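You operate a simulated robot arm through the tools that you are given. There is no shell and no other tool.

Carry out the task below with a simulated robot arm. There is one attempt and no reset: what you move stays moved.

## Task
Load the 75 mm paper and print a straight test sheet.
Fine: guide up to the stack; one sheet; shut the tray and fold the output flap down first; it stays down.

Only the result counts: the job must be done as asked and must still hold three seconds after the hand-in. Knocking over, shifting, dropping, spilling or breaking anything else fails it. Flat cloth is picked up by pressing the open fingertips on it (5 to 10 N) and closing them slowly along it; thin cloth reads only 2 to 8 mm in the jaws.

## Robot
A 7-joint arm with a two-finger parallel gripper, fixed in place. Base frame: the origin is at the foot of the arm, x ahead of it, y to its left, z up. Readings come in mm, degrees, newtons and seconds.
With the tool pointing down near the work surface it reaches from about 220 to 740 mm from the base axis. Its first joint turns from -166.0 to 166.0 degrees. Payload 1.57 kg.
The tool frame sits at the grasp point between the pads (the TCP): z along the fingers, y along the line on which they close. The tips reach 30 mm beyond it. The gripper opens to 110 mm. The fingers are 24 mm wide and 12 mm thick; the gripper's body (48 by 112 mm) begins 78 mm behind the TCP.
Orientation is that of the tool frame in the base frame, as [roll, pitch, yaw] about the fixed x, y, z axes, in that order (R = Rz(yaw) Ry(pitch) Rx(roll)). With the fingers straight down and closing along the base's y, the tool's x points along the base's -x, its y along +y and its z along -z.

## Interface
- The arm moves only by the tool drive_tool. Its argument "increments" is a list that holds one entry, the list of rows, each a list of 6 numbers: the shift along the base's x, y, z in units of 20 mm (1.0 is 20 mm), then the turn, a rotation vector about the base's x, y, z in units of 6 degrees (1.0 is 6 degrees). In form: [[[tx, ty, tz, ax, ay, az], ...]]. A call has 1 to 20 rows; each row shifts and turns the commanded pose from where the row before left it. "grip" is the gripper command, from -1 (shut) to 1 (fully open), values between in proportion, set as the call begins (left out, the last holds). A call with a number of a shift or a turn outside -1 to 1 is refused whole. A row lasts 0.2 s, in which the tool goes at most 50 mm and 8.6 degrees; a call with a longer step from one row to the next is refused whole, and so is a gripper value outside its range. Where a pose cannot be reached the arm comes as near as it can. A force on the tool above 90 N (or 10 N above the force at the start of the call, whichever is more), or a blocked arm, ends the call early, and 0.2 s more pass. Each finger travels about 45 mm/s and halts on what it meets, pressing with about 36 N; the grip force reading is that of the motor and also rises with nothing between the fingers. The clock runs only during rows and for 0.2 s after the last one: add rows that do not move to give the fingers time. The reply holds the time, the measured pose of the TCP, the force on the tool along the base axes, the opening and the grip force, in the units named above and with some noise, with the torque about the TCP (base axes, N m) and any sound that the robot's microphone picked up.
- Cameras (640 x 400 px; columns grow to the right, rows downward): "scene" is fixed at [50.9, -501, 1492]; the picture's right is [0.96, -0.27, 0.00], its down [-0.17, -0.59, -0.79] and it looks along [0.21, 0.76, -0.61] (base axes); focal length 321 px, centre (320, 200). "wrist" rides on the gripper at [70, 16, -141] in the tool frame; the picture's right is [-0.23, 0.97, 0.00], its down [-0.86, -0.20, -0.48] and it looks along [-0.47, -0.11, 0.88] (tool axes); focal length 222 px, centre (320, 200). There is no depth. A picture from a camera that has moved, and an enlarged one, comes with that camera's place and axes in the base frame and with its lens.
- camera(camera): a new picture of that camera. The clock stands still meanwhile.
- raise_lower(by): slides the trunk up (or, below 0, down) by that many mm; the arm rides with it, the base frame stays. It gives what a move gives, with no picture.
- close_up(camera, box): a new picture of the part [left, top, right, bottom] of that camera's present view, enlarged. The clock stands still meanwhile.
- hand_in(): hands the job in; it is judged then, once.

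Nothing tells you positions but the pictures and the camera data. Unless the task says otherwise, let go and move clear before handing in.

The tools are called after "Request:" as a command line: name --argument value ..., lists and objects as JSON in quotes. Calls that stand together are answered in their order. drive_tool: Moves the arm, as the interface text tells. Its arguments: {"type":"object","properties":{"increments":{"type":"array","items":{"type":"array","items":{"type":"array","items":{"type":"number"}}}},"grip":{"type":"number"}},"required":["increments"]} The other tools are called the same way: raise_lower (by) slides the trunk up or down; camera (camera) takes a picture; close_up (camera, box) takes an enlarged picture of a part of a camera's view; hand_in () hands the job in.

At the start:

```text
t: 0.0
ee_pos: [258.2, 210.0, 1130.0]
tool_rot: [180.0, 0.0, 179.9]
ft_force: [0.2, 0.5, -0.6]
wrist_torque: [0.04, 0.06, 0.01]
finger_gap: 109.9
grip_force: 0.0
trunk travel left (down, up): [-400.0, 190.0]
```

scene: 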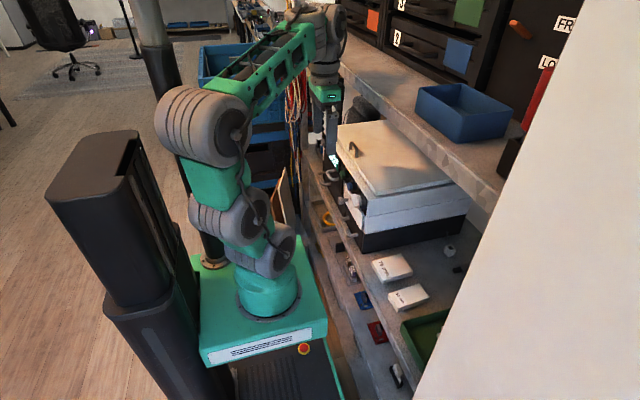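
wrist: 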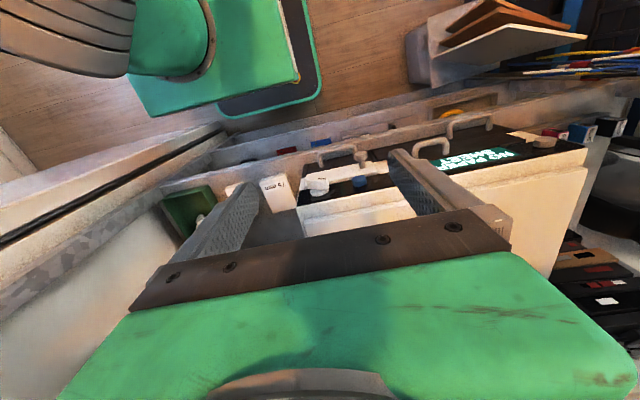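

I see a printer on a shelf in front of the arm, with paper stacks to its right. I'll zoom in on the details before moving anything.

Request:
close_up --camera "scene" --box '[300, 100, 500, 225]'

Request:
close_up --camera "scene" --box '[320, 200, 480, 300]'

Request:
close_up --camera "wrist" --box '[160, 80, 480, 280]'

Request:
close_up --camera "wrist" --box '[400, 80, 640, 230]'

```text
3.20 times, centred on (400, 162) of scene
camera zoom: at [50.9, -501.0, 1492.0], right [0.96, -0.27, 0.0], down [-0.17, -0.59, -0.79], along [0.21, 0.76, -0.61], focal length 1026 px, centre (64, 320)
```

zoom: 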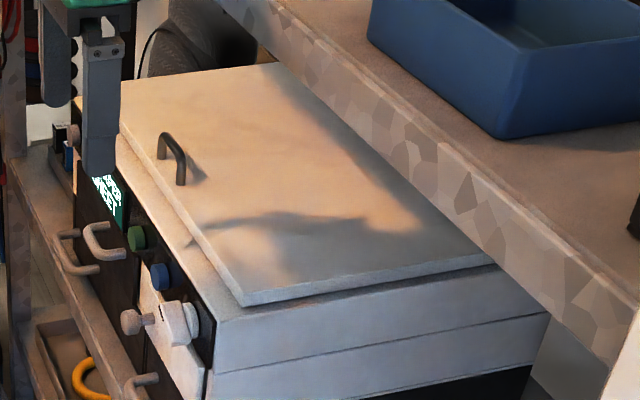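

```text
4.00 times, centred on (400, 250) of scene
camera zoom: at [50.9, -501.0, 1492.0], right [0.96, -0.27, 0.0], down [-0.17, -0.59, -0.79], along [0.21, 0.76, -0.61], focal length 1283 px, centre (0, 0)
```

zoom: 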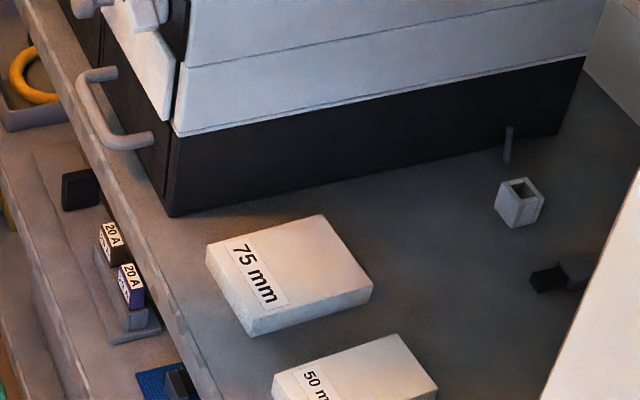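

```text
2.00 times, centred on (320, 180) of wrist
camera zoom: at [189.4, 226.8, 1270.6], right [0.23, 0.97, 0.0], down [0.86, -0.2, 0.48], along [0.47, -0.11, -0.88], focal length 444 px, centre (320, 240)
```

zoom: 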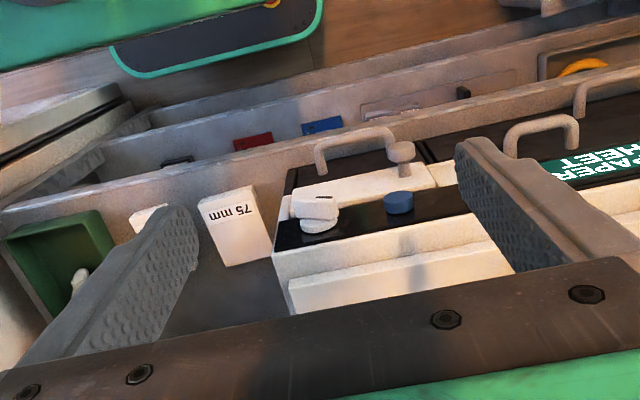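

```text
2.67 times, centred on (520, 155) of wrist
camera zoom: at [189.4, 226.8, 1270.6], right [0.23, 0.97, 0.0], down [0.86, -0.2, 0.48], along [0.47, -0.11, -0.88], focal length 592 px, centre (-213, 320)
```

zoom: 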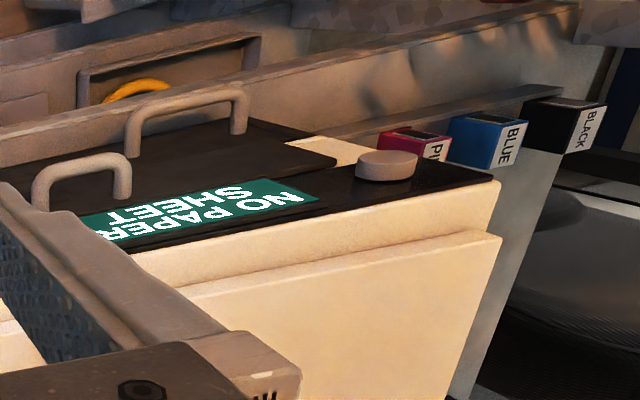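

The printer front faces the robot at about x≈375. The 75 mm stack is near (378–478, 23–97) with its top at z≈741. I'll tilt the wrist for a better view of the front panel.

Request:
drive_tool --increments '[[[-0.2, 0, 0, 0, -1, 0], [-0.2, 0, 0, 0, -1, 0], [-0.2, 0, 0, 0, -1, 0], [-0.2, 0, 0, 0, -1, 0], [-0.2, 0, 0, 0, -1, 0], [0, 0, 0, 0, 0, 0]]]'

Request:
camera --camera "wrist"

```text
t: 1.4
ee_pos: [242.2, 213.3, 1133.3]
tool_rot: [-179.6, 26.5, -180.0]
ft_force: [0.3, -0.7, -0.7]
wrist_torque: [0.02, 0.0, 0.02]
finger_gap: 110.1
grip_force: 0.0
out of reach, approached as far as the arm can: row 1, 2
trunk travel left (down, up): [-400.0, 190.0]
```

```text
taken
camera wrist: at [116.0, 231.8, 1228.0], right [0.21, 0.97, 0.1], down [0.55, -0.2, 0.81], along [0.81, -0.11, -0.58], focal length 222 px, centre (320, 200)
```

wrist: 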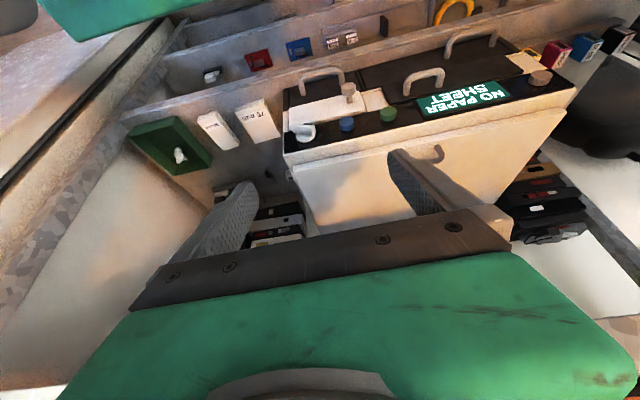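

The wrist image is rotated 180°. I'll enlarge the front panel to read it.

Request:
close_up --camera "wrist" --box '[270, 30, 430, 150]'

Request:
close_up --camera "wrist" --box '[390, 20, 590, 130]'

Request:
close_up --camera "wrist" --box '[120, 60, 300, 190]'

```text
3.33 times, centred on (350, 90) of wrist
camera zoom: at [116.0, 231.8, 1228.0], right [0.21, 0.97, 0.1], down [0.55, -0.2, 0.81], along [0.81, -0.11, -0.58], focal length 740 px, centre (220, 567)
```

zoom: 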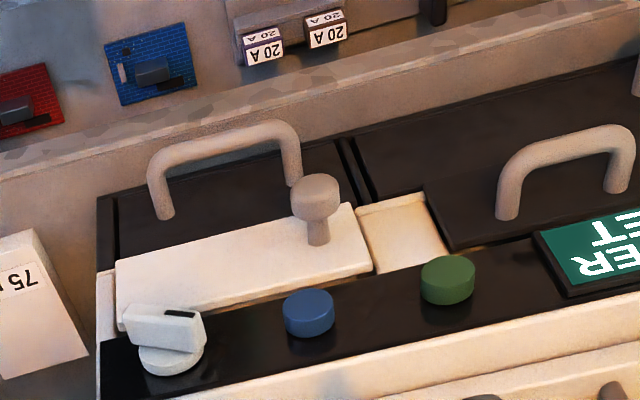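

```text
3.20 times, centred on (490, 75) of wrist
camera zoom: at [116.0, 231.8, 1228.0], right [0.21, 0.97, 0.1], down [0.55, -0.2, 0.81], along [0.81, -0.11, -0.58], focal length 711 px, centre (-224, 600)
```

zoom: 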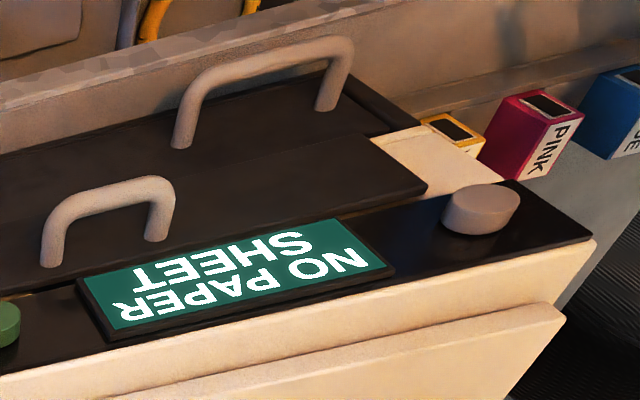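

```text
3.08 times, centred on (210, 125) of wrist
camera zoom: at [116.0, 231.8, 1228.0], right [0.21, 0.97, 0.1], down [0.55, -0.2, 0.81], along [0.81, -0.11, -0.58], focal length 684 px, centre (658, 431)
```

zoom: 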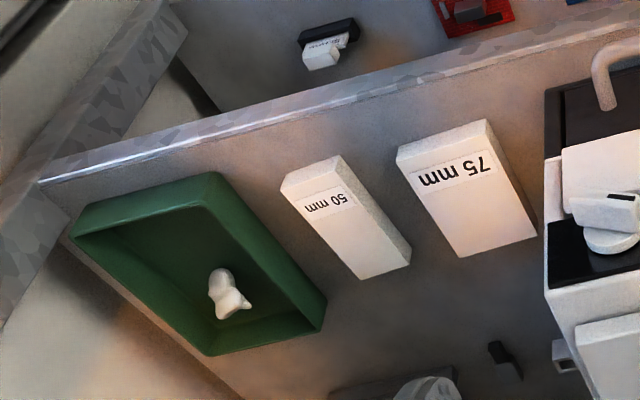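

The front has a control bar with a dial, blue and green buttons, a screen and a tan knob. Below it are a white flap with a knob and black drawers with handles. I'll lower the trunk to see the front more squarely.

Request:
raise_lower --by -180

Request:
camera --camera "wrist"

Request:
camera --camera "scene"

```text
t: 3.4
ee_pos: [242.5, 214.2, 953.2]
tool_rot: [-179.6, 26.4, -179.9]
ft_force: [0.3, -0.3, 0.0]
wrist_torque: [0.03, -0.03, -0.04]
finger_gap: 109.7
grip_force: 0.0
trunk travel left (down, up): [-220.0, 370.0]
```

```text
taken
camera wrist: at [116.2, 231.9, 1048.0], right [0.21, 0.97, 0.1], down [0.55, -0.2, 0.81], along [0.81, -0.11, -0.58], focal length 222 px, centre (320, 200)
```

wrist: 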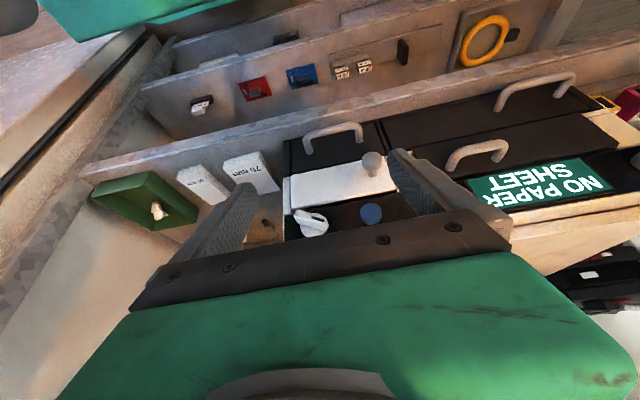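

```text
taken
```

scene: 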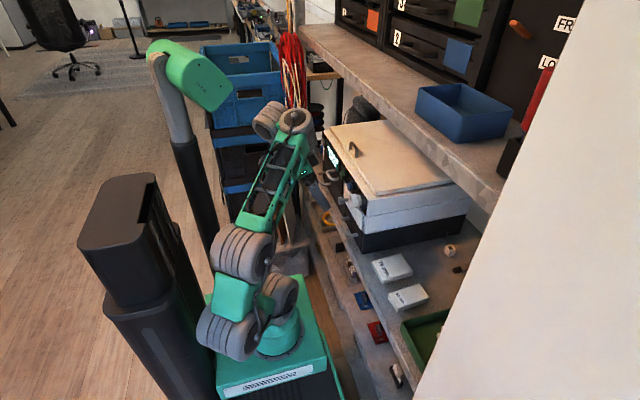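

Request:
close_up --camera "wrist" --box '[270, 100, 430, 240]'

Request:
close_up --camera "wrist" --box '[420, 50, 640, 230]'

Request:
close_up --camera "scene" --box '[300, 110, 480, 230]'

```text
2.86 times, centred on (350, 170) of wrist
camera zoom: at [116.2, 231.9, 1048.0], right [0.21, 0.97, 0.1], down [0.55, -0.2, 0.81], along [0.81, -0.11, -0.58], focal length 635 px, centre (234, 286)
```

zoom: 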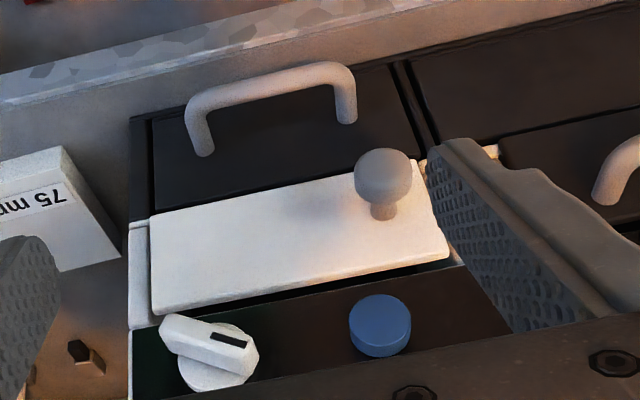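

```text
2.22 times, centred on (530, 140) of wrist
camera zoom: at [116.2, 231.9, 1048.0], right [0.21, 0.97, 0.1], down [0.55, -0.2, 0.81], along [0.81, -0.11, -0.58], focal length 494 px, centre (-147, 333)
```

zoom: 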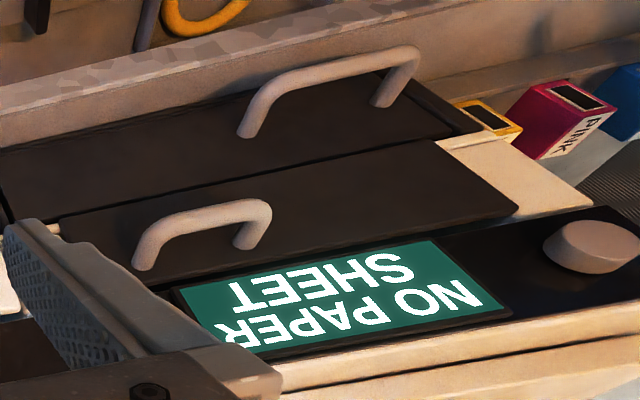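

```text
3.33 times, centred on (390, 170) of scene
camera zoom: at [50.9, -501.0, 1492.0], right [0.96, -0.27, 0.0], down [-0.17, -0.59, -0.79], along [0.21, 0.76, -0.61], focal length 1069 px, centre (87, 300)
```

zoom: 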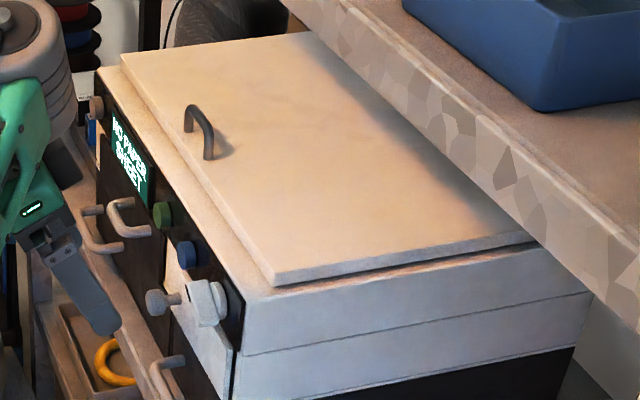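

The lower right drawer at y≈156–307, z≈722–798 looks like the paper tray. Its handle bar is near x≈335, z≈768. The white flap is above it. I'll turn the wrist so the fingers close vertically and approach the handle yawed, from the +y side.

Request:
drive_tool --increments '[[[0, 0.1, 0, -0.9235, -0.1921, 0.1921], [0, 0.1, 0, -0.9235, -0.1921, 0.1921], [0, 0.1, 0, -0.9235, -0.1921, 0.1921], [0, 0.1, 0, -0.9235, -0.1921, 0.1921], [0, 0.1, 0, -0.9235, -0.1921, 0.1921], [0, 0.1, 0, -0.9235, -0.1921, 0.1921], [0, 0.1, 0, -0.9235, -0.1921, 0.1921], [0, 0.1, 0, -0.9235, -0.1921, 0.1921]]]' --grip 0.1

Request:
camera --camera "scene"

```text
t: 5.2
ee_pos: [248.8, 212.8, 949.1]
tool_rot: [-171.6, 26.3, -174.2]
ft_force: [0.7, -0.5, 0.4]
wrist_torque: [-0.03, 0.01, 0.03]
finger_gap: 60.4
grip_force: 0.0
out of reach, approached as far as the arm can: row 2, 3, 4, 5, 6, 7, 8
trunk travel left (down, up): [-220.0, 370.0]
```

```text
taken
```

scene: 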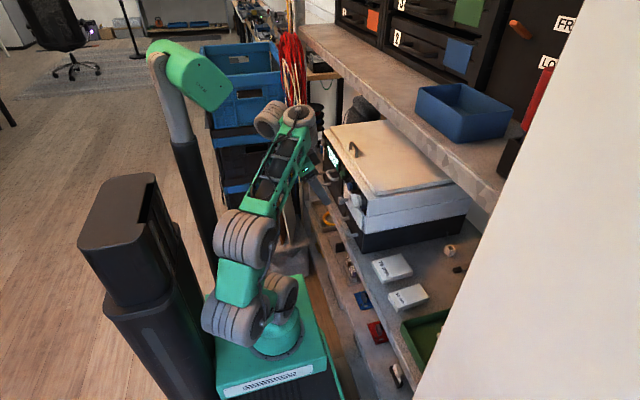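

The rotation hit the arm's limit close to the base. I'll move away from the base in +y and rotate there.

Request:
drive_tool --increments '[[[0, 1, 0, 0, 0, 0], [0, 1, 0, 0, 0, 0], [0, 1, 0, 0, 0, 0], [0, 1, 0, 0, 0, 0], [0, 1, 0, 0, 0, 0], [0, 1, 0, 0, 0, 0], [0, 0, 0, 0, 0, 0]]]'

```text
t: 6.8
ee_pos: [256.1, 278.5, 947.5]
tool_rot: [-172.1, 25.5, -174.4]
ft_force: [0.0, 0.0, 0.5]
wrist_torque: [0.0, 0.02, 0.03]
finger_gap: 60.5
grip_force: 0.1
out of reach, approached as far as the arm can: row 2, 3, 4, 5, 6
trunk travel left (down, up): [-220.0, 370.0]
```

Request:
drive_tool --increments '[[[0, 0, 1, 0, 0, 0], [0, 0, 1, 0, 0, 0], [0, 0, 1, 0, 0, 0], [0, 0, 1, 0, 0, 0], [0, 0, 0, 0, 0, 0]]]'

Request:
camera --camera "scene"

Request:
camera --camera "wrist"

```text
t: 8.0
ee_pos: [263.9, 271.0, 1012.7]
tool_rot: [-171.9, 25.6, -174.4]
ft_force: [0.0, -0.1, 0.3]
wrist_torque: [-0.01, -0.01, 0.01]
finger_gap: 60.6
grip_force: 0.1
out of reach, approached as far as the arm can: row 1, 2, 3, 4
trunk travel left (down, up): [-220.0, 370.0]
```

```text
taken
```

scene: 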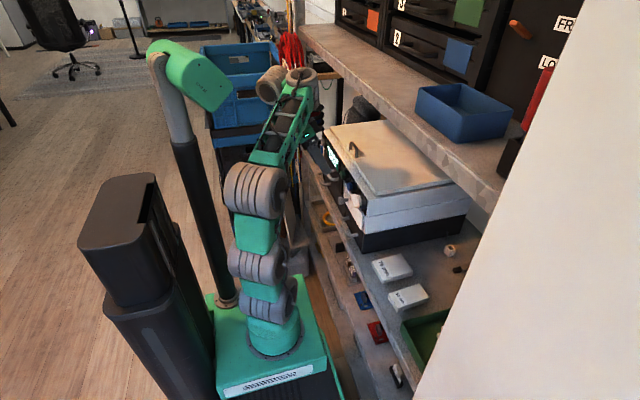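

```text
taken
camera wrist: at [138.8, 295.3, 1105.7], right [0.17, 0.99, -0.03], down [0.56, -0.07, 0.82], along [0.81, -0.15, -0.57], focal length 222 px, centre (320, 200)
```

wrist: 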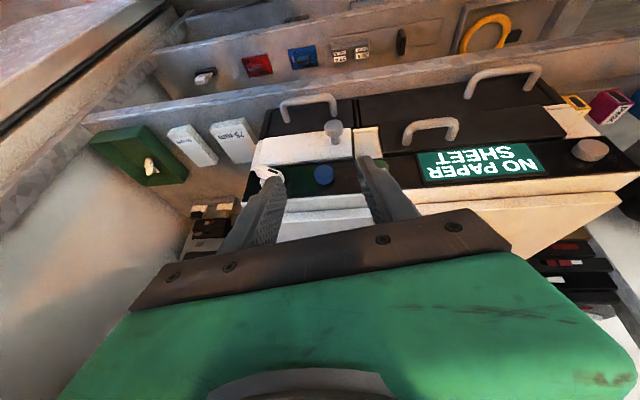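

Orientation seems limited with the arm raised high above its foot. I'll return the tool to vertical, bring it lower relative to the foot, and try again.

Request:
drive_tool --increments '[[[0, 0, -0.5, 0, 1, 0], [0, 0, -0.5, 0, 1, 0], [0, 0, -1, 0, 1, 0], [0, 0, -1, 0.5, 1, 0], [0, 0, -1, 0.5, 0.3, 0], [0, 0, -1, 0.3, 0, -0.5], [0, 0, -1, 0, 0, -0.5], [0, 0, 0, 0, 0, 0]]]'

Request:
camera --camera "scene"

```text
t: 9.8
ee_pos: [264.5, 271.2, 892.4]
tool_rot: [178.1, 1.2, 178.9]
ft_force: [0.0, -0.3, -0.1]
wrist_torque: [-0.02, 0.01, 0.01]
finger_gap: 60.8
grip_force: 0.1
trunk travel left (down, up): [-220.0, 370.0]
```

```text
taken
```

scene: 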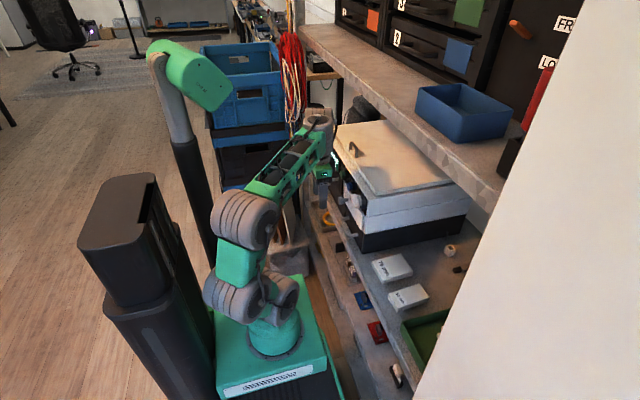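

Request:
drive_tool --increments '[[[0, 0.5, -0.5, -0.8, -0.373, 0.373], [0, 0.5, -0.5, -0.8, -0.373, 0.373], [0, 0.5, -0.5, -0.8, -0.373, 0.373], [0, 0.5, -0.5, -0.8, -0.373, 0.373], [0, 0, -0.5, -0.8, -0.373, 0.373], [0, 0, -0.5, -0.8, -0.373, 0.373], [0, 0, 0, 0, 0, 0]]]'

Request:
camera --camera "scene"

```text
t: 11.4
ee_pos: [262.0, 315.8, 836.2]
tool_rot: [-153.4, 10.0, -165.5]
ft_force: [0.2, 0.5, -0.1]
wrist_torque: [-0.05, 0.0, 0.0]
finger_gap: 60.4
grip_force: 0.2
out of reach, approached as far as the arm can: row 6
trunk travel left (down, up): [-220.0, 370.0]
```

```text
taken
```

scene: 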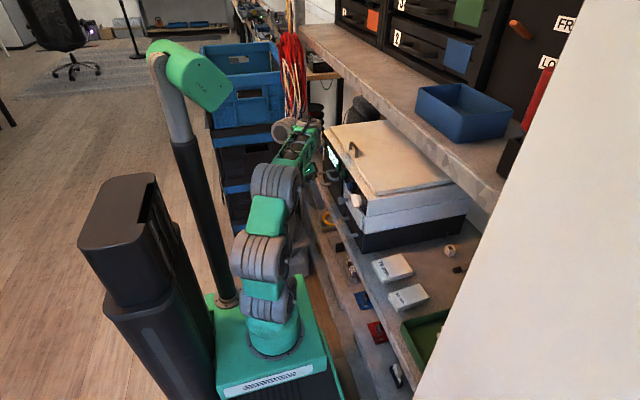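

Folding back toward the base is the limit. A higher trunk should make the forearm point down, which allows a horizontal tool. I'll straighten the tool, raise the trunk, then descend.

Request:
drive_tool --increments '[[[0, -0.5, 0.5, 0.8, 0.373, -0.373], [0, -0.5, 0.5, 0.8, 0.373, -0.373], [0, -0.5, 0.5, 0.8, 0.373, -0.373], [0, -0.5, 0, 0.8, 0.373, -0.373], [0, 0, 0, 0.8, 0.2, -0.373], [0, 0, 0, 0, 0, 0]]]'

Request:
raise_lower --by 250

```text
t: 12.8
ee_pos: [260.9, 276.2, 866.3]
tool_rot: [-177.0, 4.4, -179.0]
ft_force: [-0.1, -0.2, -0.3]
wrist_torque: [-0.01, -0.02, -0.01]
finger_gap: 60.2
grip_force: 0.0
trunk travel left (down, up): [-220.0, 370.0]
```

```text
t: 15.4
ee_pos: [260.3, 275.8, 1117.1]
tool_rot: [-177.0, 4.4, -178.9]
ft_force: [1.0, 1.0, 0.3]
wrist_torque: [0.0, 0.01, 0.01]
finger_gap: 60.7
grip_force: 0.0
trunk travel left (down, up): [-470.0, 120.0]
```

Request:
drive_tool --increments '[[[0, 0, -1, 0, 0, 0], [0, 0, -1, 0, 0, 0], [0, 0, -1, 0, 0, 0], [0, 0, -1, 0, 0, 0], [0, 0, -1, 0, 0, 0], [0, 0, -1, 0, 0, 0], [0, 0, -1, 0, 0, 0], [0, 0, -1, 0, 0, 0], [0, 0, -1, 0, 0, 0], [0, 0, -1, 0, 0, 0], [0, 0, -1, 0, 0, 0], [0, 0, -1, 0, 0, 0], [0, 0, -1, 0, 0, 0], [0, 0, 0, 0, 0, 0]]]'

Request:
camera --camera "scene"

Request:
camera --camera "wrist"

```text
t: 18.4
ee_pos: [273.8, 332.9, 1029.3]
tool_rot: [-177.2, 5.1, -178.8]
ft_force: [0.9, -0.7, 0.6]
wrist_torque: [0.02, -0.02, 0.03]
finger_gap: 60.7
grip_force: 0.0
out of reach, approached as far as the arm can: row 4, 5, 6, 7, 8, 9, 10, 11, 12, 13
trunk travel left (down, up): [-470.0, 120.0]
```

```text
taken
```

scene: 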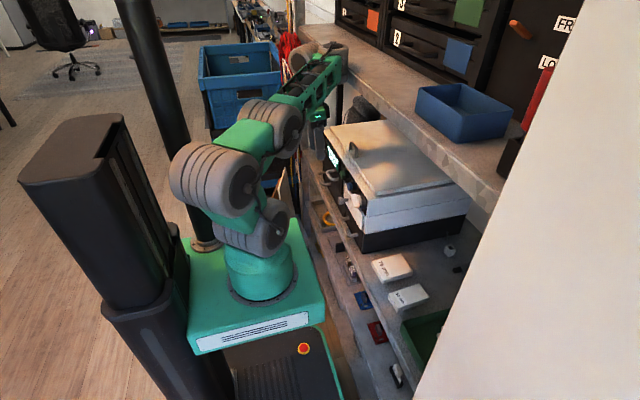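

```text
taken
camera wrist: at [190.9, 354.6, 1161.5], right [0.21, 0.98, -0.03], down [0.81, -0.16, 0.56], along [0.54, -0.14, -0.83], focal length 222 px, centre (320, 200)
```

wrist: 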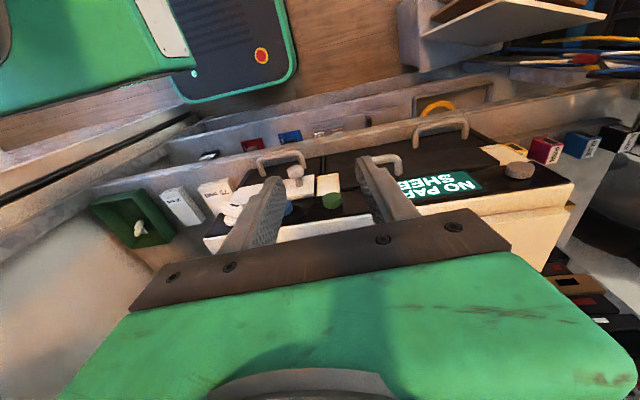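

Request:
close_up --camera "scene" --box '[160, 30, 380, 330]'

```text
1.33 times, centred on (270, 180) of scene
camera zoom: at [50.9, -501.0, 1492.0], right [0.96, -0.27, 0.0], down [-0.17, -0.59, -0.79], along [0.21, 0.76, -0.61], focal length 428 px, centre (387, 227)
```

zoom: 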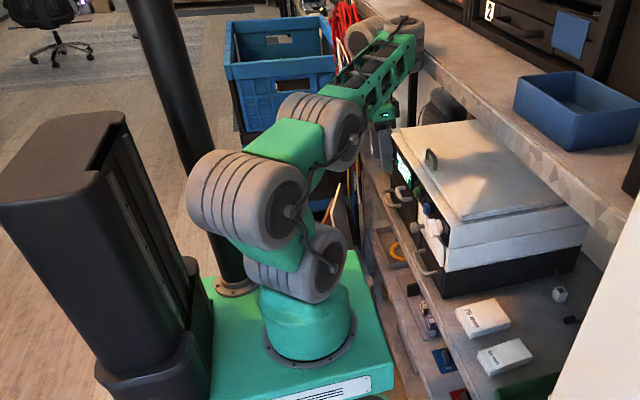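

I'll lower the trunk again, back to where a vertical tool worked well. Then I'll test tilting the tool outward, away from the base.

Request:
raise_lower --by -170

Request:
drive_tool --increments '[[[0, -0.5, 0, 0.3, -0.8, 0], [0, -0.5, 0, 0.3, -0.8, 0], [0, -0.5, 0, 0.3, -0.8, 0], [0, -0.5, 0, 0.3, -0.8, 0], [0, -0.5, 0, 0.3, -0.8, 0], [0, 0, 0, 0, 0, 0]]]'

Request:
close_up --camera "scene" --box '[160, 30, 480, 330]'

```text
t: 20.3
ee_pos: [281.0, 335.3, 852.4]
tool_rot: [-176.8, 4.3, -178.9]
ft_force: [0.1, 1.1, 0.2]
wrist_torque: [0.02, -0.02, 0.01]
finger_gap: 60.6
grip_force: 0.1
trunk travel left (down, up): [-300.0, 290.0]
```

```text
t: 21.7
ee_pos: [288.4, 354.6, 994.8]
tool_rot: [174.4, 27.8, 178.5]
ft_force: [-0.1, 0.8, 0.0]
wrist_torque: [0.01, 0.0, 0.03]
finger_gap: 60.9
grip_force: 0.0
out of reach, approached as far as the arm can: row 1, 2, 3, 4, 5
trunk travel left (down, up): [-300.0, 290.0]
```

```text
1.33 times, centred on (320, 180) of scene
camera zoom: at [50.9, -501.0, 1492.0], right [0.96, -0.27, 0.0], down [-0.17, -0.59, -0.79], along [0.21, 0.76, -0.61], focal length 428 px, centre (320, 227)
```

zoom: 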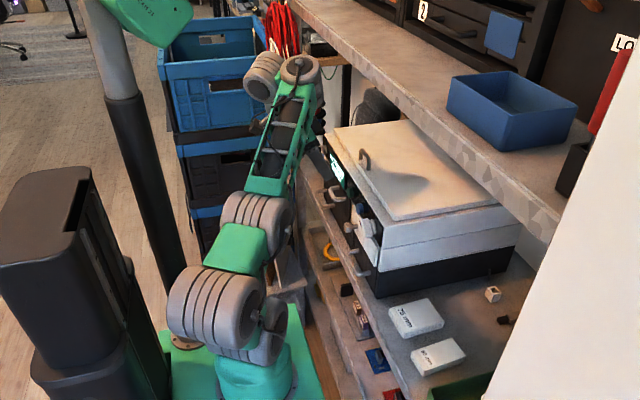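

The limit seems to push the tool upward, so a lower trunk suits this arm better. I'll lower it and continue the tilt.

Request:
raise_lower --by -200

Request:
drive_tool --increments '[[[0, 0, 0, 0.0, -0.8, 0], [0, 0, 0, 0.0, -0.8, 0], [0, 0, 0, 0.0, -0.8, 0], [0, 0, 0, 0, 0, 0]]]'

Request:
close_up --camera "scene" --box '[160, 30, 480, 330]'

```text
t: 23.9
ee_pos: [289.6, 355.5, 794.0]
tool_rot: [174.4, 27.8, 178.6]
ft_force: [0.7, 0.5, -0.4]
wrist_torque: [0.0, 0.0, 0.01]
finger_gap: 60.6
grip_force: 0.1
trunk travel left (down, up): [-100.0, 490.0]
```

```text
t: 24.9
ee_pos: [280.1, 350.6, 811.8]
tool_rot: [174.4, 31.8, 178.5]
ft_force: [-0.3, 0.1, -0.4]
wrist_torque: [0.02, -0.03, 0.03]
finger_gap: 60.4
grip_force: 0.0
out of reach, approached as far as the arm can: row 1, 2, 3
trunk travel left (down, up): [-100.0, 490.0]
```

```text
1.33 times, centred on (320, 180) of scene
camera zoom: at [50.9, -501.0, 1492.0], right [0.96, -0.27, 0.0], down [-0.17, -0.59, -0.79], along [0.21, 0.76, -0.61], focal length 428 px, centre (320, 227)
```

zoom: 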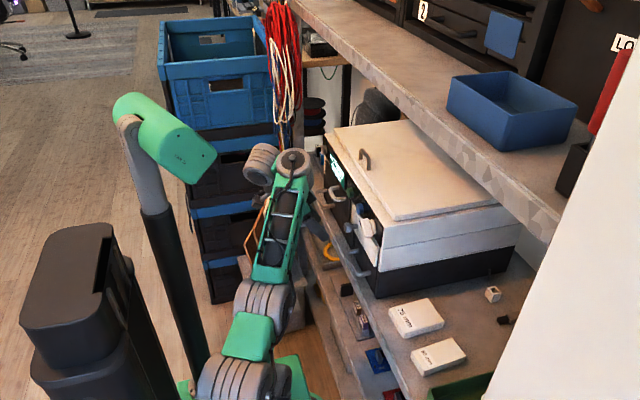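

Request:
close_up --camera "scene" --box '[240, 120, 360, 220]'

Request:
close_up --camera "scene" --box '[200, 200, 360, 400]'

```text
4.00 times, centred on (300, 170) of scene
camera zoom: at [50.9, -501.0, 1492.0], right [0.96, -0.27, 0.0], down [-0.17, -0.59, -0.79], along [0.21, 0.76, -0.61], focal length 1283 px, centre (400, 320)
```

zoom: 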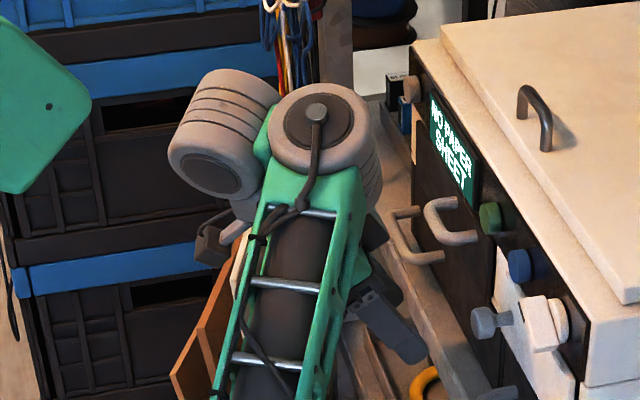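

```text
2.00 times, centred on (280, 300) of scene
camera zoom: at [50.9, -501.0, 1492.0], right [0.96, -0.27, 0.0], down [-0.17, -0.59, -0.79], along [0.21, 0.76, -0.61], focal length 641 px, centre (400, 0)
```

zoom: 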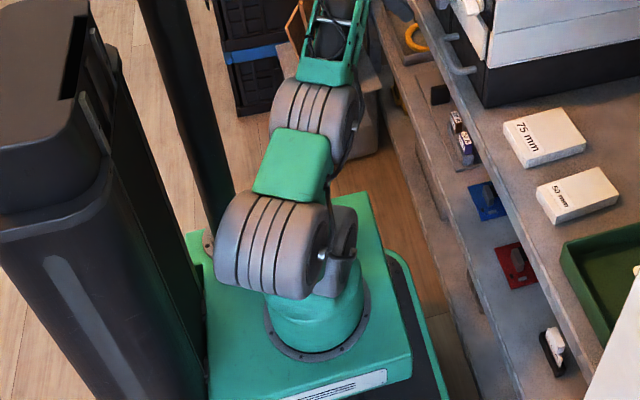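

The arm has offset wrist joints, so I suspect a wrist joint limit. I'll test yaw rotation at this spot to find which direction is free.

Request:
drive_tool --increments '[[[0, 0, 0, 0.0, 0, 1], [0, 0, 0, 0.0, 0, 1], [0, 0, 0, 0.0, 0, 1], [0, 0, 0, 0, 0, 1], [0, 0, 0, 0, 0, 0]]]'

```text
t: 26.1
ee_pos: [270.6, 353.1, 851.8]
tool_rot: [174.5, 31.5, -157.4]
ft_force: [0.4, -0.4, 0.3]
wrist_torque: [-0.01, 0.0, -0.05]
finger_gap: 60.6
grip_force: 0.0
out of reach, approached as far as the arm can: row 1, 2, 3, 4
trunk travel left (down, up): [-100.0, 490.0]
```

The tool rises as I tilt it, so the wrist must stay at least about 450 mm from the shoulder. I'll drop the trunk fully, keep the arm high, and turn the gripper so it closes along x.

Request:
drive_tool --increments '[[[0, 0, 1, 0.0, 0, 0], [0, 0, 1, 0.0, 0, 0], [0, 0, 1, 0.0, 0, 0], [0, 0, 1, 0, 0, 0], [0, 0, 0, 0, 0, 0]]]'

Request:
raise_lower --by -100

Request:
drive_tool --increments '[[[0, 0, 0, 0, 0, 1], [0, 0, 0, 0, 0, 1], [0, 0, 0, 0.0, 0, 1], [0, 0, 0, 0, 0, 1], [0, 0, 0, 0, 0, 1], [0, 0, 0, 0, 0, 1], [0, 0, 0, 0, 0, 0]]]'

Request:
close_up --camera "scene" --box '[160, 100, 480, 400]'

```text
t: 27.3
ee_pos: [272.6, 353.5, 931.4]
tool_rot: [174.4, 31.8, -157.5]
ft_force: [-0.1, -0.4, 0.1]
wrist_torque: [-0.01, 0.04, -0.01]
finger_gap: 60.8
grip_force: 0.1
trunk travel left (down, up): [-100.0, 490.0]
```

```text
t: 28.6
ee_pos: [271.2, 353.9, 829.8]
tool_rot: [174.4, 31.9, -157.5]
ft_force: [0.1, 1.0, 0.5]
wrist_torque: [0.02, -0.03, -0.02]
finger_gap: 60.4
grip_force: 0.1
trunk travel left (down, up): [0.0, 590.0]
```

```text
t: 30.2
ee_pos: [272.1, 354.4, 831.3]
tool_rot: [174.4, 31.8, -121.4]
ft_force: [0.5, 0.2, 0.5]
wrist_torque: [0.01, 0.0, -0.01]
finger_gap: 60.7
grip_force: 0.0
trunk travel left (down, up): [0.0, 590.0]
```

```text
1.33 times, centred on (320, 250) of scene
camera zoom: at [50.9, -501.0, 1492.0], right [0.96, -0.27, 0.0], down [-0.17, -0.59, -0.79], along [0.21, 0.76, -0.61], focal length 428 px, centre (320, 133)
```

zoom: 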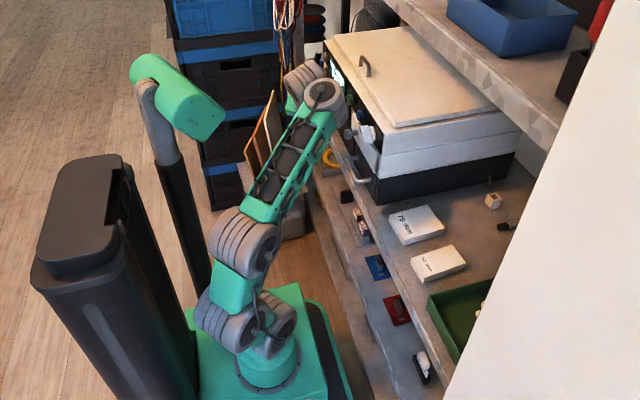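

With the trunk fully down the arm moves freely. I'll turn the tool so it closes in the x–z plane, tilted 30°, and move in front of the tray handle, keeping x small to pass the flap knob.

Request:
drive_tool --increments '[[[-0.12, -0.69, 0.08, -0.725, -0.466, 0.367], [-0.12, -0.69, 0.08, -0.725, -0.466, 0.367], [-0.12, -0.69, 0.08, -0.725, -0.466, 0.367], [-0.12, -0.69, 0.08, -0.725, -0.466, 0.367], [-0.12, -0.69, 0.08, -0.725, -0.466, 0.367], [-0.12, -0.69, 0.08, -0.725, -0.466, 0.367], [-0.12, -0.69, 0.08, -0.725, -0.466, 0.367], [-0.12, -0.69, 0.08, -0.725, -0.466, 0.367], [-0.12, -0.69, 0.08, -0.725, -0.466, 0.367], [0, 0, 0, 0, 0, 0]]]' --grip -0.3

Request:
camera --camera "wrist"

Request:
close_up --camera "scene" --box '[240, 100, 440, 300]'

```text
t: 32.4
ee_pos: [249.9, 229.8, 844.5]
tool_rot: [-150.0, 0.2, -89.9]
ft_force: [18.1, 34.9, -61.7]
wrist_torque: [-0.37, -2.71, -1.73]
finger_gap: 38.6
grip_force: 0.1
trunk travel left (down, up): [0.0, 590.0]
```

```text
taken
camera wrist: at [164.6, 159.4, 957.8], right [-0.84, 0.23, -0.49], down [-0.07, 0.85, 0.52], along [0.53, 0.47, -0.7], focal length 222 px, centre (320, 200)
```

wrist: 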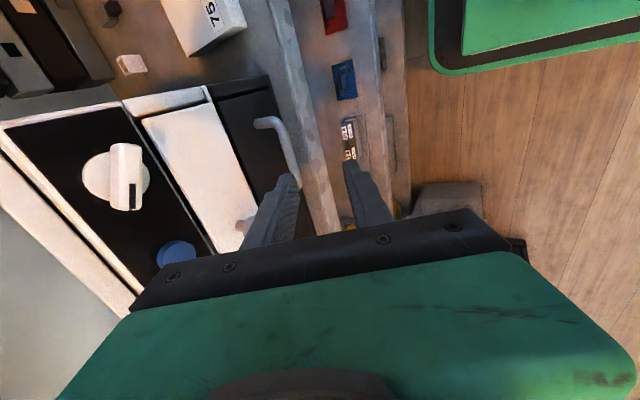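

```text
2.00 times, centred on (340, 200) of scene
camera zoom: at [50.9, -501.0, 1492.0], right [0.96, -0.27, 0.0], down [-0.17, -0.59, -0.79], along [0.21, 0.76, -0.61], focal length 641 px, centre (280, 200)
```

zoom: 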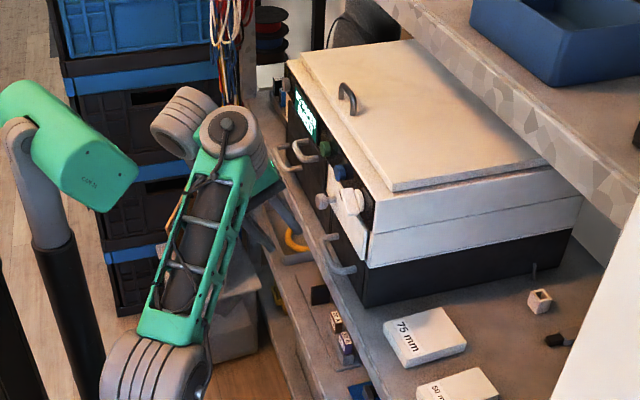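

The force reading jumped to about 70 N, apparently the gripper pressing on the arm's own forearm. I'll back off.

Request:
drive_tool --increments '[[[0, 0.5, 0, 0.725, 0.466, -0.367], [0, 0.5, 0, 0.725, 0.466, -0.367], [0, 0.5, 0, 0.725, 0.466, -0.367], [0, 0, 0, 0, 0, 0]]]'

Request:
close_up --camera "scene" --box '[260, 120, 360, 220]'

```text
t: 33.4
ee_pos: [250.3, 258.6, 845.2]
tool_rot: [-159.2, 12.5, -97.6]
ft_force: [0.2, 0.7, 0.8]
wrist_torque: [0.0, 0.03, 0.03]
finger_gap: 38.3
grip_force: 0.1
trunk travel left (down, up): [0.0, 590.0]
```

```text
4.00 times, centred on (310, 170) of scene
camera zoom: at [50.9, -501.0, 1492.0], right [0.96, -0.27, 0.0], down [-0.17, -0.59, -0.79], along [0.21, 0.76, -0.61], focal length 1283 px, centre (360, 320)
```

zoom: 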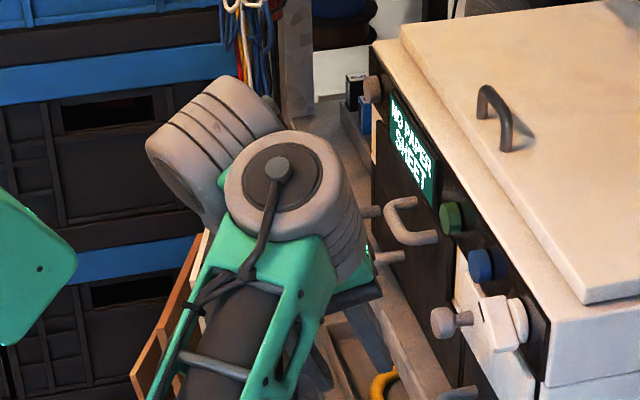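

Request:
drive_tool --increments '[[[0, 0, 0, -0.376, 0.93, 0], [0, 0, 0, -0.376, 0.93, 0], [0, 0, 0, -0.376, 0.93, 0], [0, 0, 0, -0.376, 0.93, 0], [0, 0, 0, 0, 0, -1], [0, 0, 0, 0, 0, -1], [0, 0, 0, 0, 0, -1], [0, 0, 0, 0, 0, -1], [0, 0, 0, 0, 0, -1], [0, 0, 0, 0, 0, -1], [0, 0, 0, 0, 0, -1], [0, 0, 0, 0, 0, -1], [0, 0, 0, 0, 0, -1], [0, 0, 0, 0, 0, -1], [0, 0, 0, 0, 0, -1], [0, 0, 0, 0, 0, -1], [0, 0, 0, 0, 0, -1], [0, 0, 0, 0, 0, -1], [0, 0, 0, 0, 0, 0]]]'

```text
t: 34.5
ee_pos: [252.2, 262.2, 845.0]
tool_rot: [-179.6, 0.8, -101.4]
ft_force: [1.4, 11.6, -13.6]
wrist_torque: [-0.71, -0.59, -0.54]
finger_gap: 38.5
grip_force: 0.1
trunk travel left (down, up): [0.0, 590.0]
stopped in row 5: the force on the tool passed its limit at 122 N (the readings are from after the stop); the commanded pose is now the measured one
```

Contact again, because the camera side of the gripper is under the forearm. I'll reverse to the earlier free orientation and then yaw the other way.

Request:
drive_tool --increments '[[[0, 0, 0, 0.376, -0.93, 0], [0, 0, 0, 0.376, -0.93, 0], [0, 0, 0, 0.376, -0.93, 0], [0, 0, 0, 0.376, -0.93, 0], [0.12, 0.69, 0, 0.725, 0.466, -0.367], [0.12, 0.69, 0, 0.725, 0.466, -0.367], [0.12, 0.69, 0, 0.725, 0.466, -0.367], [0.12, 0.69, 0, 0.725, 0.466, -0.367], [0.12, 0.69, 0, 0.725, 0.466, -0.367], [0.12, 0.69, 0, 0.725, 0.466, -0.367], [0, 0, 0, 0, 0, 0]]]'

```text
t: 36.9
ee_pos: [267.0, 344.9, 846.3]
tool_rot: [173.8, 32.3, -123.2]
ft_force: [0.1, -0.2, -0.2]
wrist_torque: [0.02, 0.02, -0.06]
finger_gap: 38.6
grip_force: 0.1
trunk travel left (down, up): [0.0, 590.0]
```

Request:
drive_tool --increments '[[[0, 0, 0, 0, 0, -1], [0, 0, 0, 0, 0, -1], [0, 0, 0, 0, 0, -1], [0, 0, 0, 0, 0, -1], [0, 0, 0, 0, 0, -1], [0, 0, 0, 0, 0, -1], [0, 0, 0, 0, 0, -1], [0, 0, 0, 0, 0, -1], [0, 0, 0, 0, 0, -1], [0, 0, 0, 0, 0, -1], [0, 0, 0, 0, 0, 0]]]'

Request:
drive_tool --increments '[[[0, 0, 0, 0.5, 0, -0.866], [0, 0, 0, 0.5, 0, -0.866], [0, 0, 0, 0.5, 0, -0.866], [0, 0, 0, 0.5, 0, -0.866], [0, 0, 0, 0.5, 0, -0.866], [0, 0, 0, 0.5, 0, -0.866], [0, 0, 0, 0.5, 0, -0.866], [0, 0, 0, 0.5, 0, -0.866], [0, 0, 0, 0, 0, 0]]]'

```text
t: 39.3
ee_pos: [276.2, 341.4, 788.2]
tool_rot: [173.8, 32.9, -174.3]
ft_force: [-0.4, -1.8, -0.4]
wrist_torque: [0.01, 0.0, 0.0]
finger_gap: 38.5
grip_force: 0.0
out of reach, approached as far as the arm can: row 2, 3, 6, 7, 9, 10
trunk travel left (down, up): [0.0, 590.0]
```

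```text
t: 41.3
ee_pos: [281.1, 338.9, 754.5]
tool_rot: [148.8, 24.1, 131.2]
ft_force: [0.0, 0.6, -0.6]
wrist_torque: [0.02, 0.01, 0.0]
finger_gap: 38.2
grip_force: 0.1
out of reach, approached as far as the arm can: row 2, 3, 4, 5, 6, 7, 8
trunk travel left (down, up): [0.0, 590.0]
```

The limit is now on the upper side, so I'll raise the trunk a little and continue turning.

Request:
raise_lower --by 100

Request:
drive_tool --increments '[[[0, 0, -0.5, 0.5, 0, -0.866], [0, 0, -0.5, 0.5, 0, -0.866], [0, 0, -0.5, 0.5, 0, -0.866], [0, 0, -0.5, 0.5, 0, -0.866], [0, 0, 0, 0.5, 0, -0.866], [0, 0, 0, 0.5, 0, -0.866], [0, 0, 0, 0.5, 0, -0.866], [0, 0, 0, 0, 0, 0]]]'

Request:
close_up --camera "scene" --box '[200, 100, 440, 340]'

Request:
camera --camera "wrist"

```text
t: 42.7
ee_pos: [281.1, 339.7, 855.0]
tool_rot: [148.9, 24.1, 131.3]
ft_force: [0.4, -0.3, 0.7]
wrist_torque: [0.02, -0.02, 0.01]
finger_gap: 38.4
grip_force: 0.1
trunk travel left (down, up): [-100.0, 490.0]
```

```text
t: 44.5
ee_pos: [280.3, 338.1, 804.1]
tool_rot: [140.9, 4.9, 92.6]
ft_force: [-0.5, -0.5, 0.0]
wrist_torque: [0.01, 0.01, -0.03]
finger_gap: 38.6
grip_force: 0.1
out of reach, approached as far as the arm can: row 7
trunk travel left (down, up): [-100.0, 490.0]
```

```text
1.67 times, centred on (320, 220) of scene
camera zoom: at [50.9, -501.0, 1492.0], right [0.96, -0.27, 0.0], down [-0.17, -0.59, -0.79], along [0.21, 0.76, -0.61], focal length 534 px, centre (320, 167)
```

zoom: 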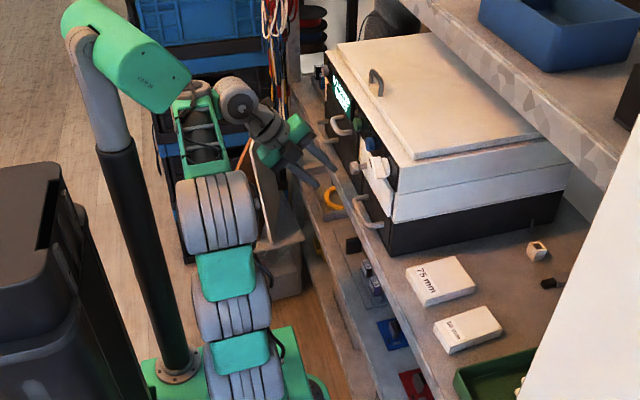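

```text
taken
camera wrist: at [201.3, 414.8, 916.8], right [0.76, -0.14, 0.63], down [-0.42, -0.85, 0.32], along [0.49, -0.51, -0.71], focal length 222 px, centre (320, 200)
```

wrist: 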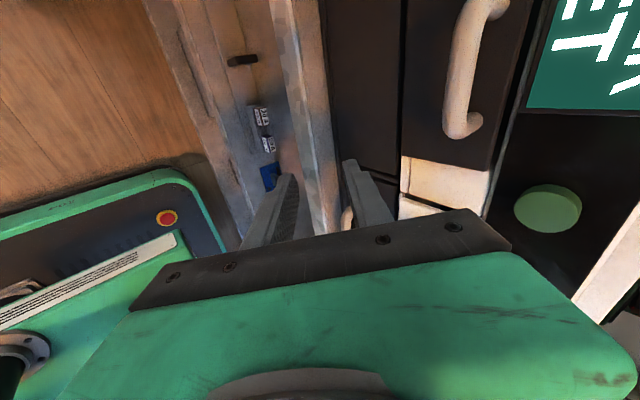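

The gripper now closes in the x–z plane with a forward tilt. I'll slide along y to the tray handle, keeping clear in x.

Request:
drive_tool --increments '[[[-0.2, -0.9, 0.2, 0, 0, 0], [-0.2, -0.9, 0.2, 0, 0, 0], [-0.2, -0.9, 0, 0, 0, 0], [-0.2, -0.9, 0, 0, 0, 0], [-0.2, -0.9, 0, 0, 0, 0], [0, -0.9, 0, 0, 0, 0], [0, 0, 0, 0, 0, 0]]]'

Request:
camera --camera "wrist"

Request:
close_up --camera "scene" --box '[240, 120, 440, 320]'

```text
t: 46.1
ee_pos: [268.4, 249.1, 791.6]
tool_rot: [140.9, 4.9, 92.5]
ft_force: [-0.4, 0.7, 0.6]
wrist_torque: [-0.02, -0.02, -0.03]
finger_gap: 38.4
grip_force: 0.0
out of reach, approached as far as the arm can: row 2, 4, 5, 6
trunk travel left (down, up): [-100.0, 490.0]
```

```text
taken
camera wrist: at [187.5, 326.2, 903.3], right [0.76, -0.14, 0.63], down [-0.42, -0.85, 0.32], along [0.49, -0.51, -0.71], focal length 222 px, centre (320, 200)
```

wrist: 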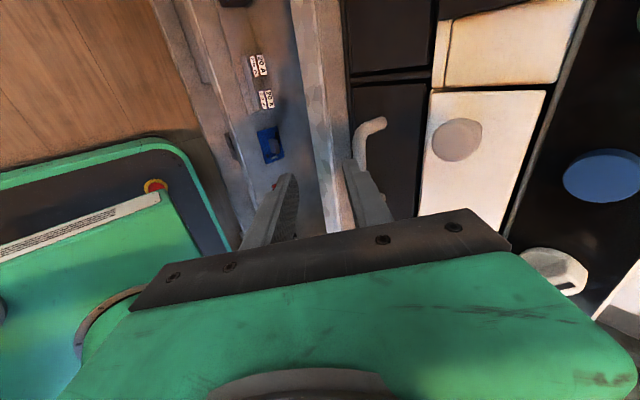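

```text
2.00 times, centred on (340, 220) of scene
camera zoom: at [50.9, -501.0, 1492.0], right [0.96, -0.27, 0.0], down [-0.17, -0.59, -0.79], along [0.21, 0.76, -0.61], focal length 641 px, centre (280, 160)
```

zoom: 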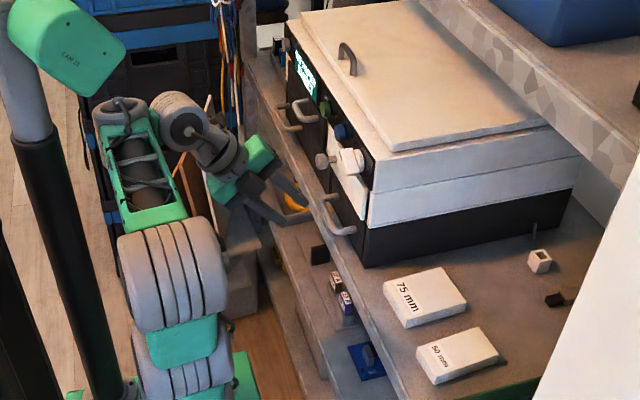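

Request:
close_up --camera "wrist" --box '[260, 60, 460, 240]'

Request:
close_up --camera "scene" --box '[320, 180, 400, 260]'

```text
2.22 times, centred on (360, 150) of wrist
camera zoom: at [187.5, 326.2, 903.3], right [0.76, -0.14, 0.63], down [-0.42, -0.85, 0.32], along [0.49, -0.51, -0.71], focal length 494 px, centre (231, 311)
```

zoom: 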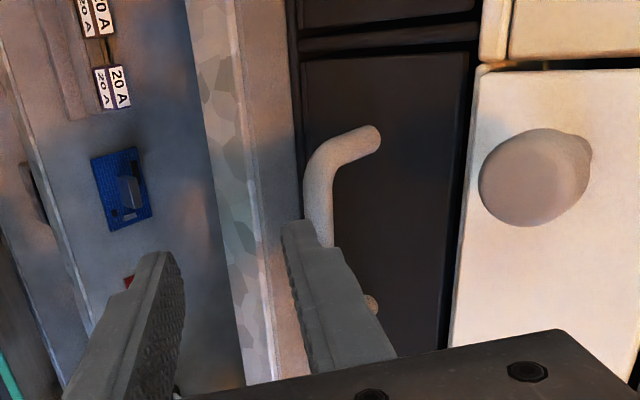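

```text
5.00 times, centred on (360, 220) of scene
camera zoom: at [50.9, -501.0, 1492.0], right [0.96, -0.27, 0.0], down [-0.17, -0.59, -0.79], along [0.21, 0.76, -0.61], focal length 1603 px, centre (120, 100)
```

zoom: 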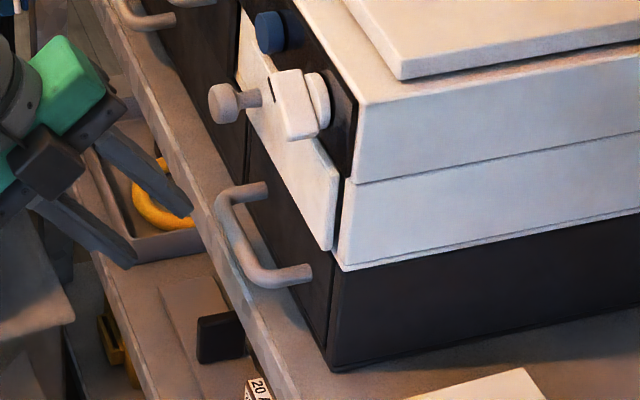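

The bar is at about (337, 193–275, 764). I'll line up so the bar enters between the fingers, shifting first along the closing direction and then in along the tool axis.

Request:
drive_tool --increments '[[[0.7, -0.35, 0.55, 0, 0, 0], [0.7, -0.35, 0.55, 0, 0, 0], [0, 0, 0, 0, 0, 0]]]'

Request:
close_up --camera "scene" --box '[300, 160, 400, 260]'

Request:
close_up --camera "wrist" --box '[260, 60, 460, 240]'

```text
t: 46.9
ee_pos: [295.0, 235.6, 811.5]
tool_rot: [140.9, 4.9, 92.6]
ft_force: [0.4, 0.4, 0.7]
wrist_torque: [0.02, 0.06, -0.03]
finger_gap: 38.2
grip_force: 0.0
trunk travel left (down, up): [-100.0, 490.0]
```

```text
4.00 times, centred on (350, 210) of scene
camera zoom: at [50.9, -501.0, 1492.0], right [0.96, -0.27, 0.0], down [-0.17, -0.59, -0.79], along [0.21, 0.76, -0.61], focal length 1283 px, centre (200, 160)
```

zoom: 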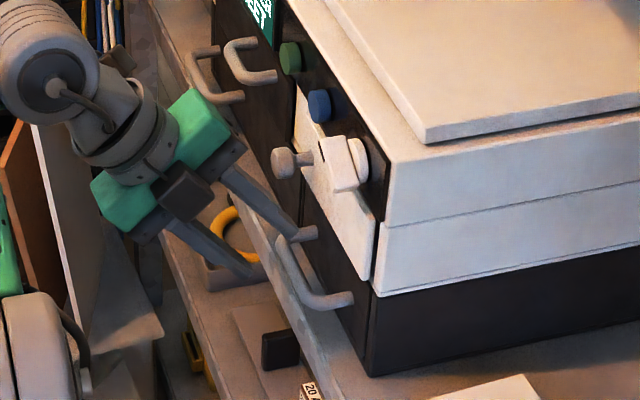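

```text
2.22 times, centred on (360, 150) of wrist
camera zoom: at [216.2, 312.4, 925.6], right [0.76, -0.14, 0.63], down [-0.42, -0.85, 0.32], along [0.49, -0.51, -0.71], focal length 494 px, centre (231, 311)
```

zoom: 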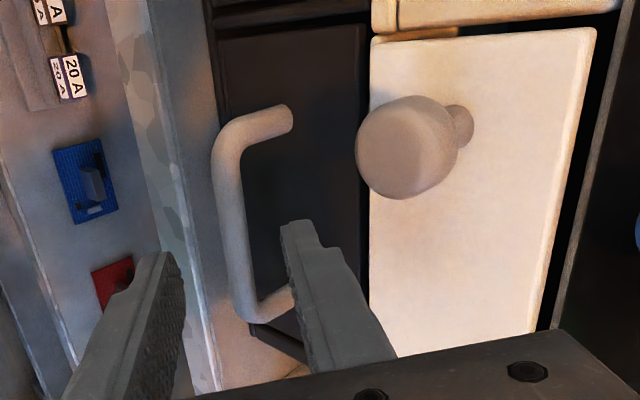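

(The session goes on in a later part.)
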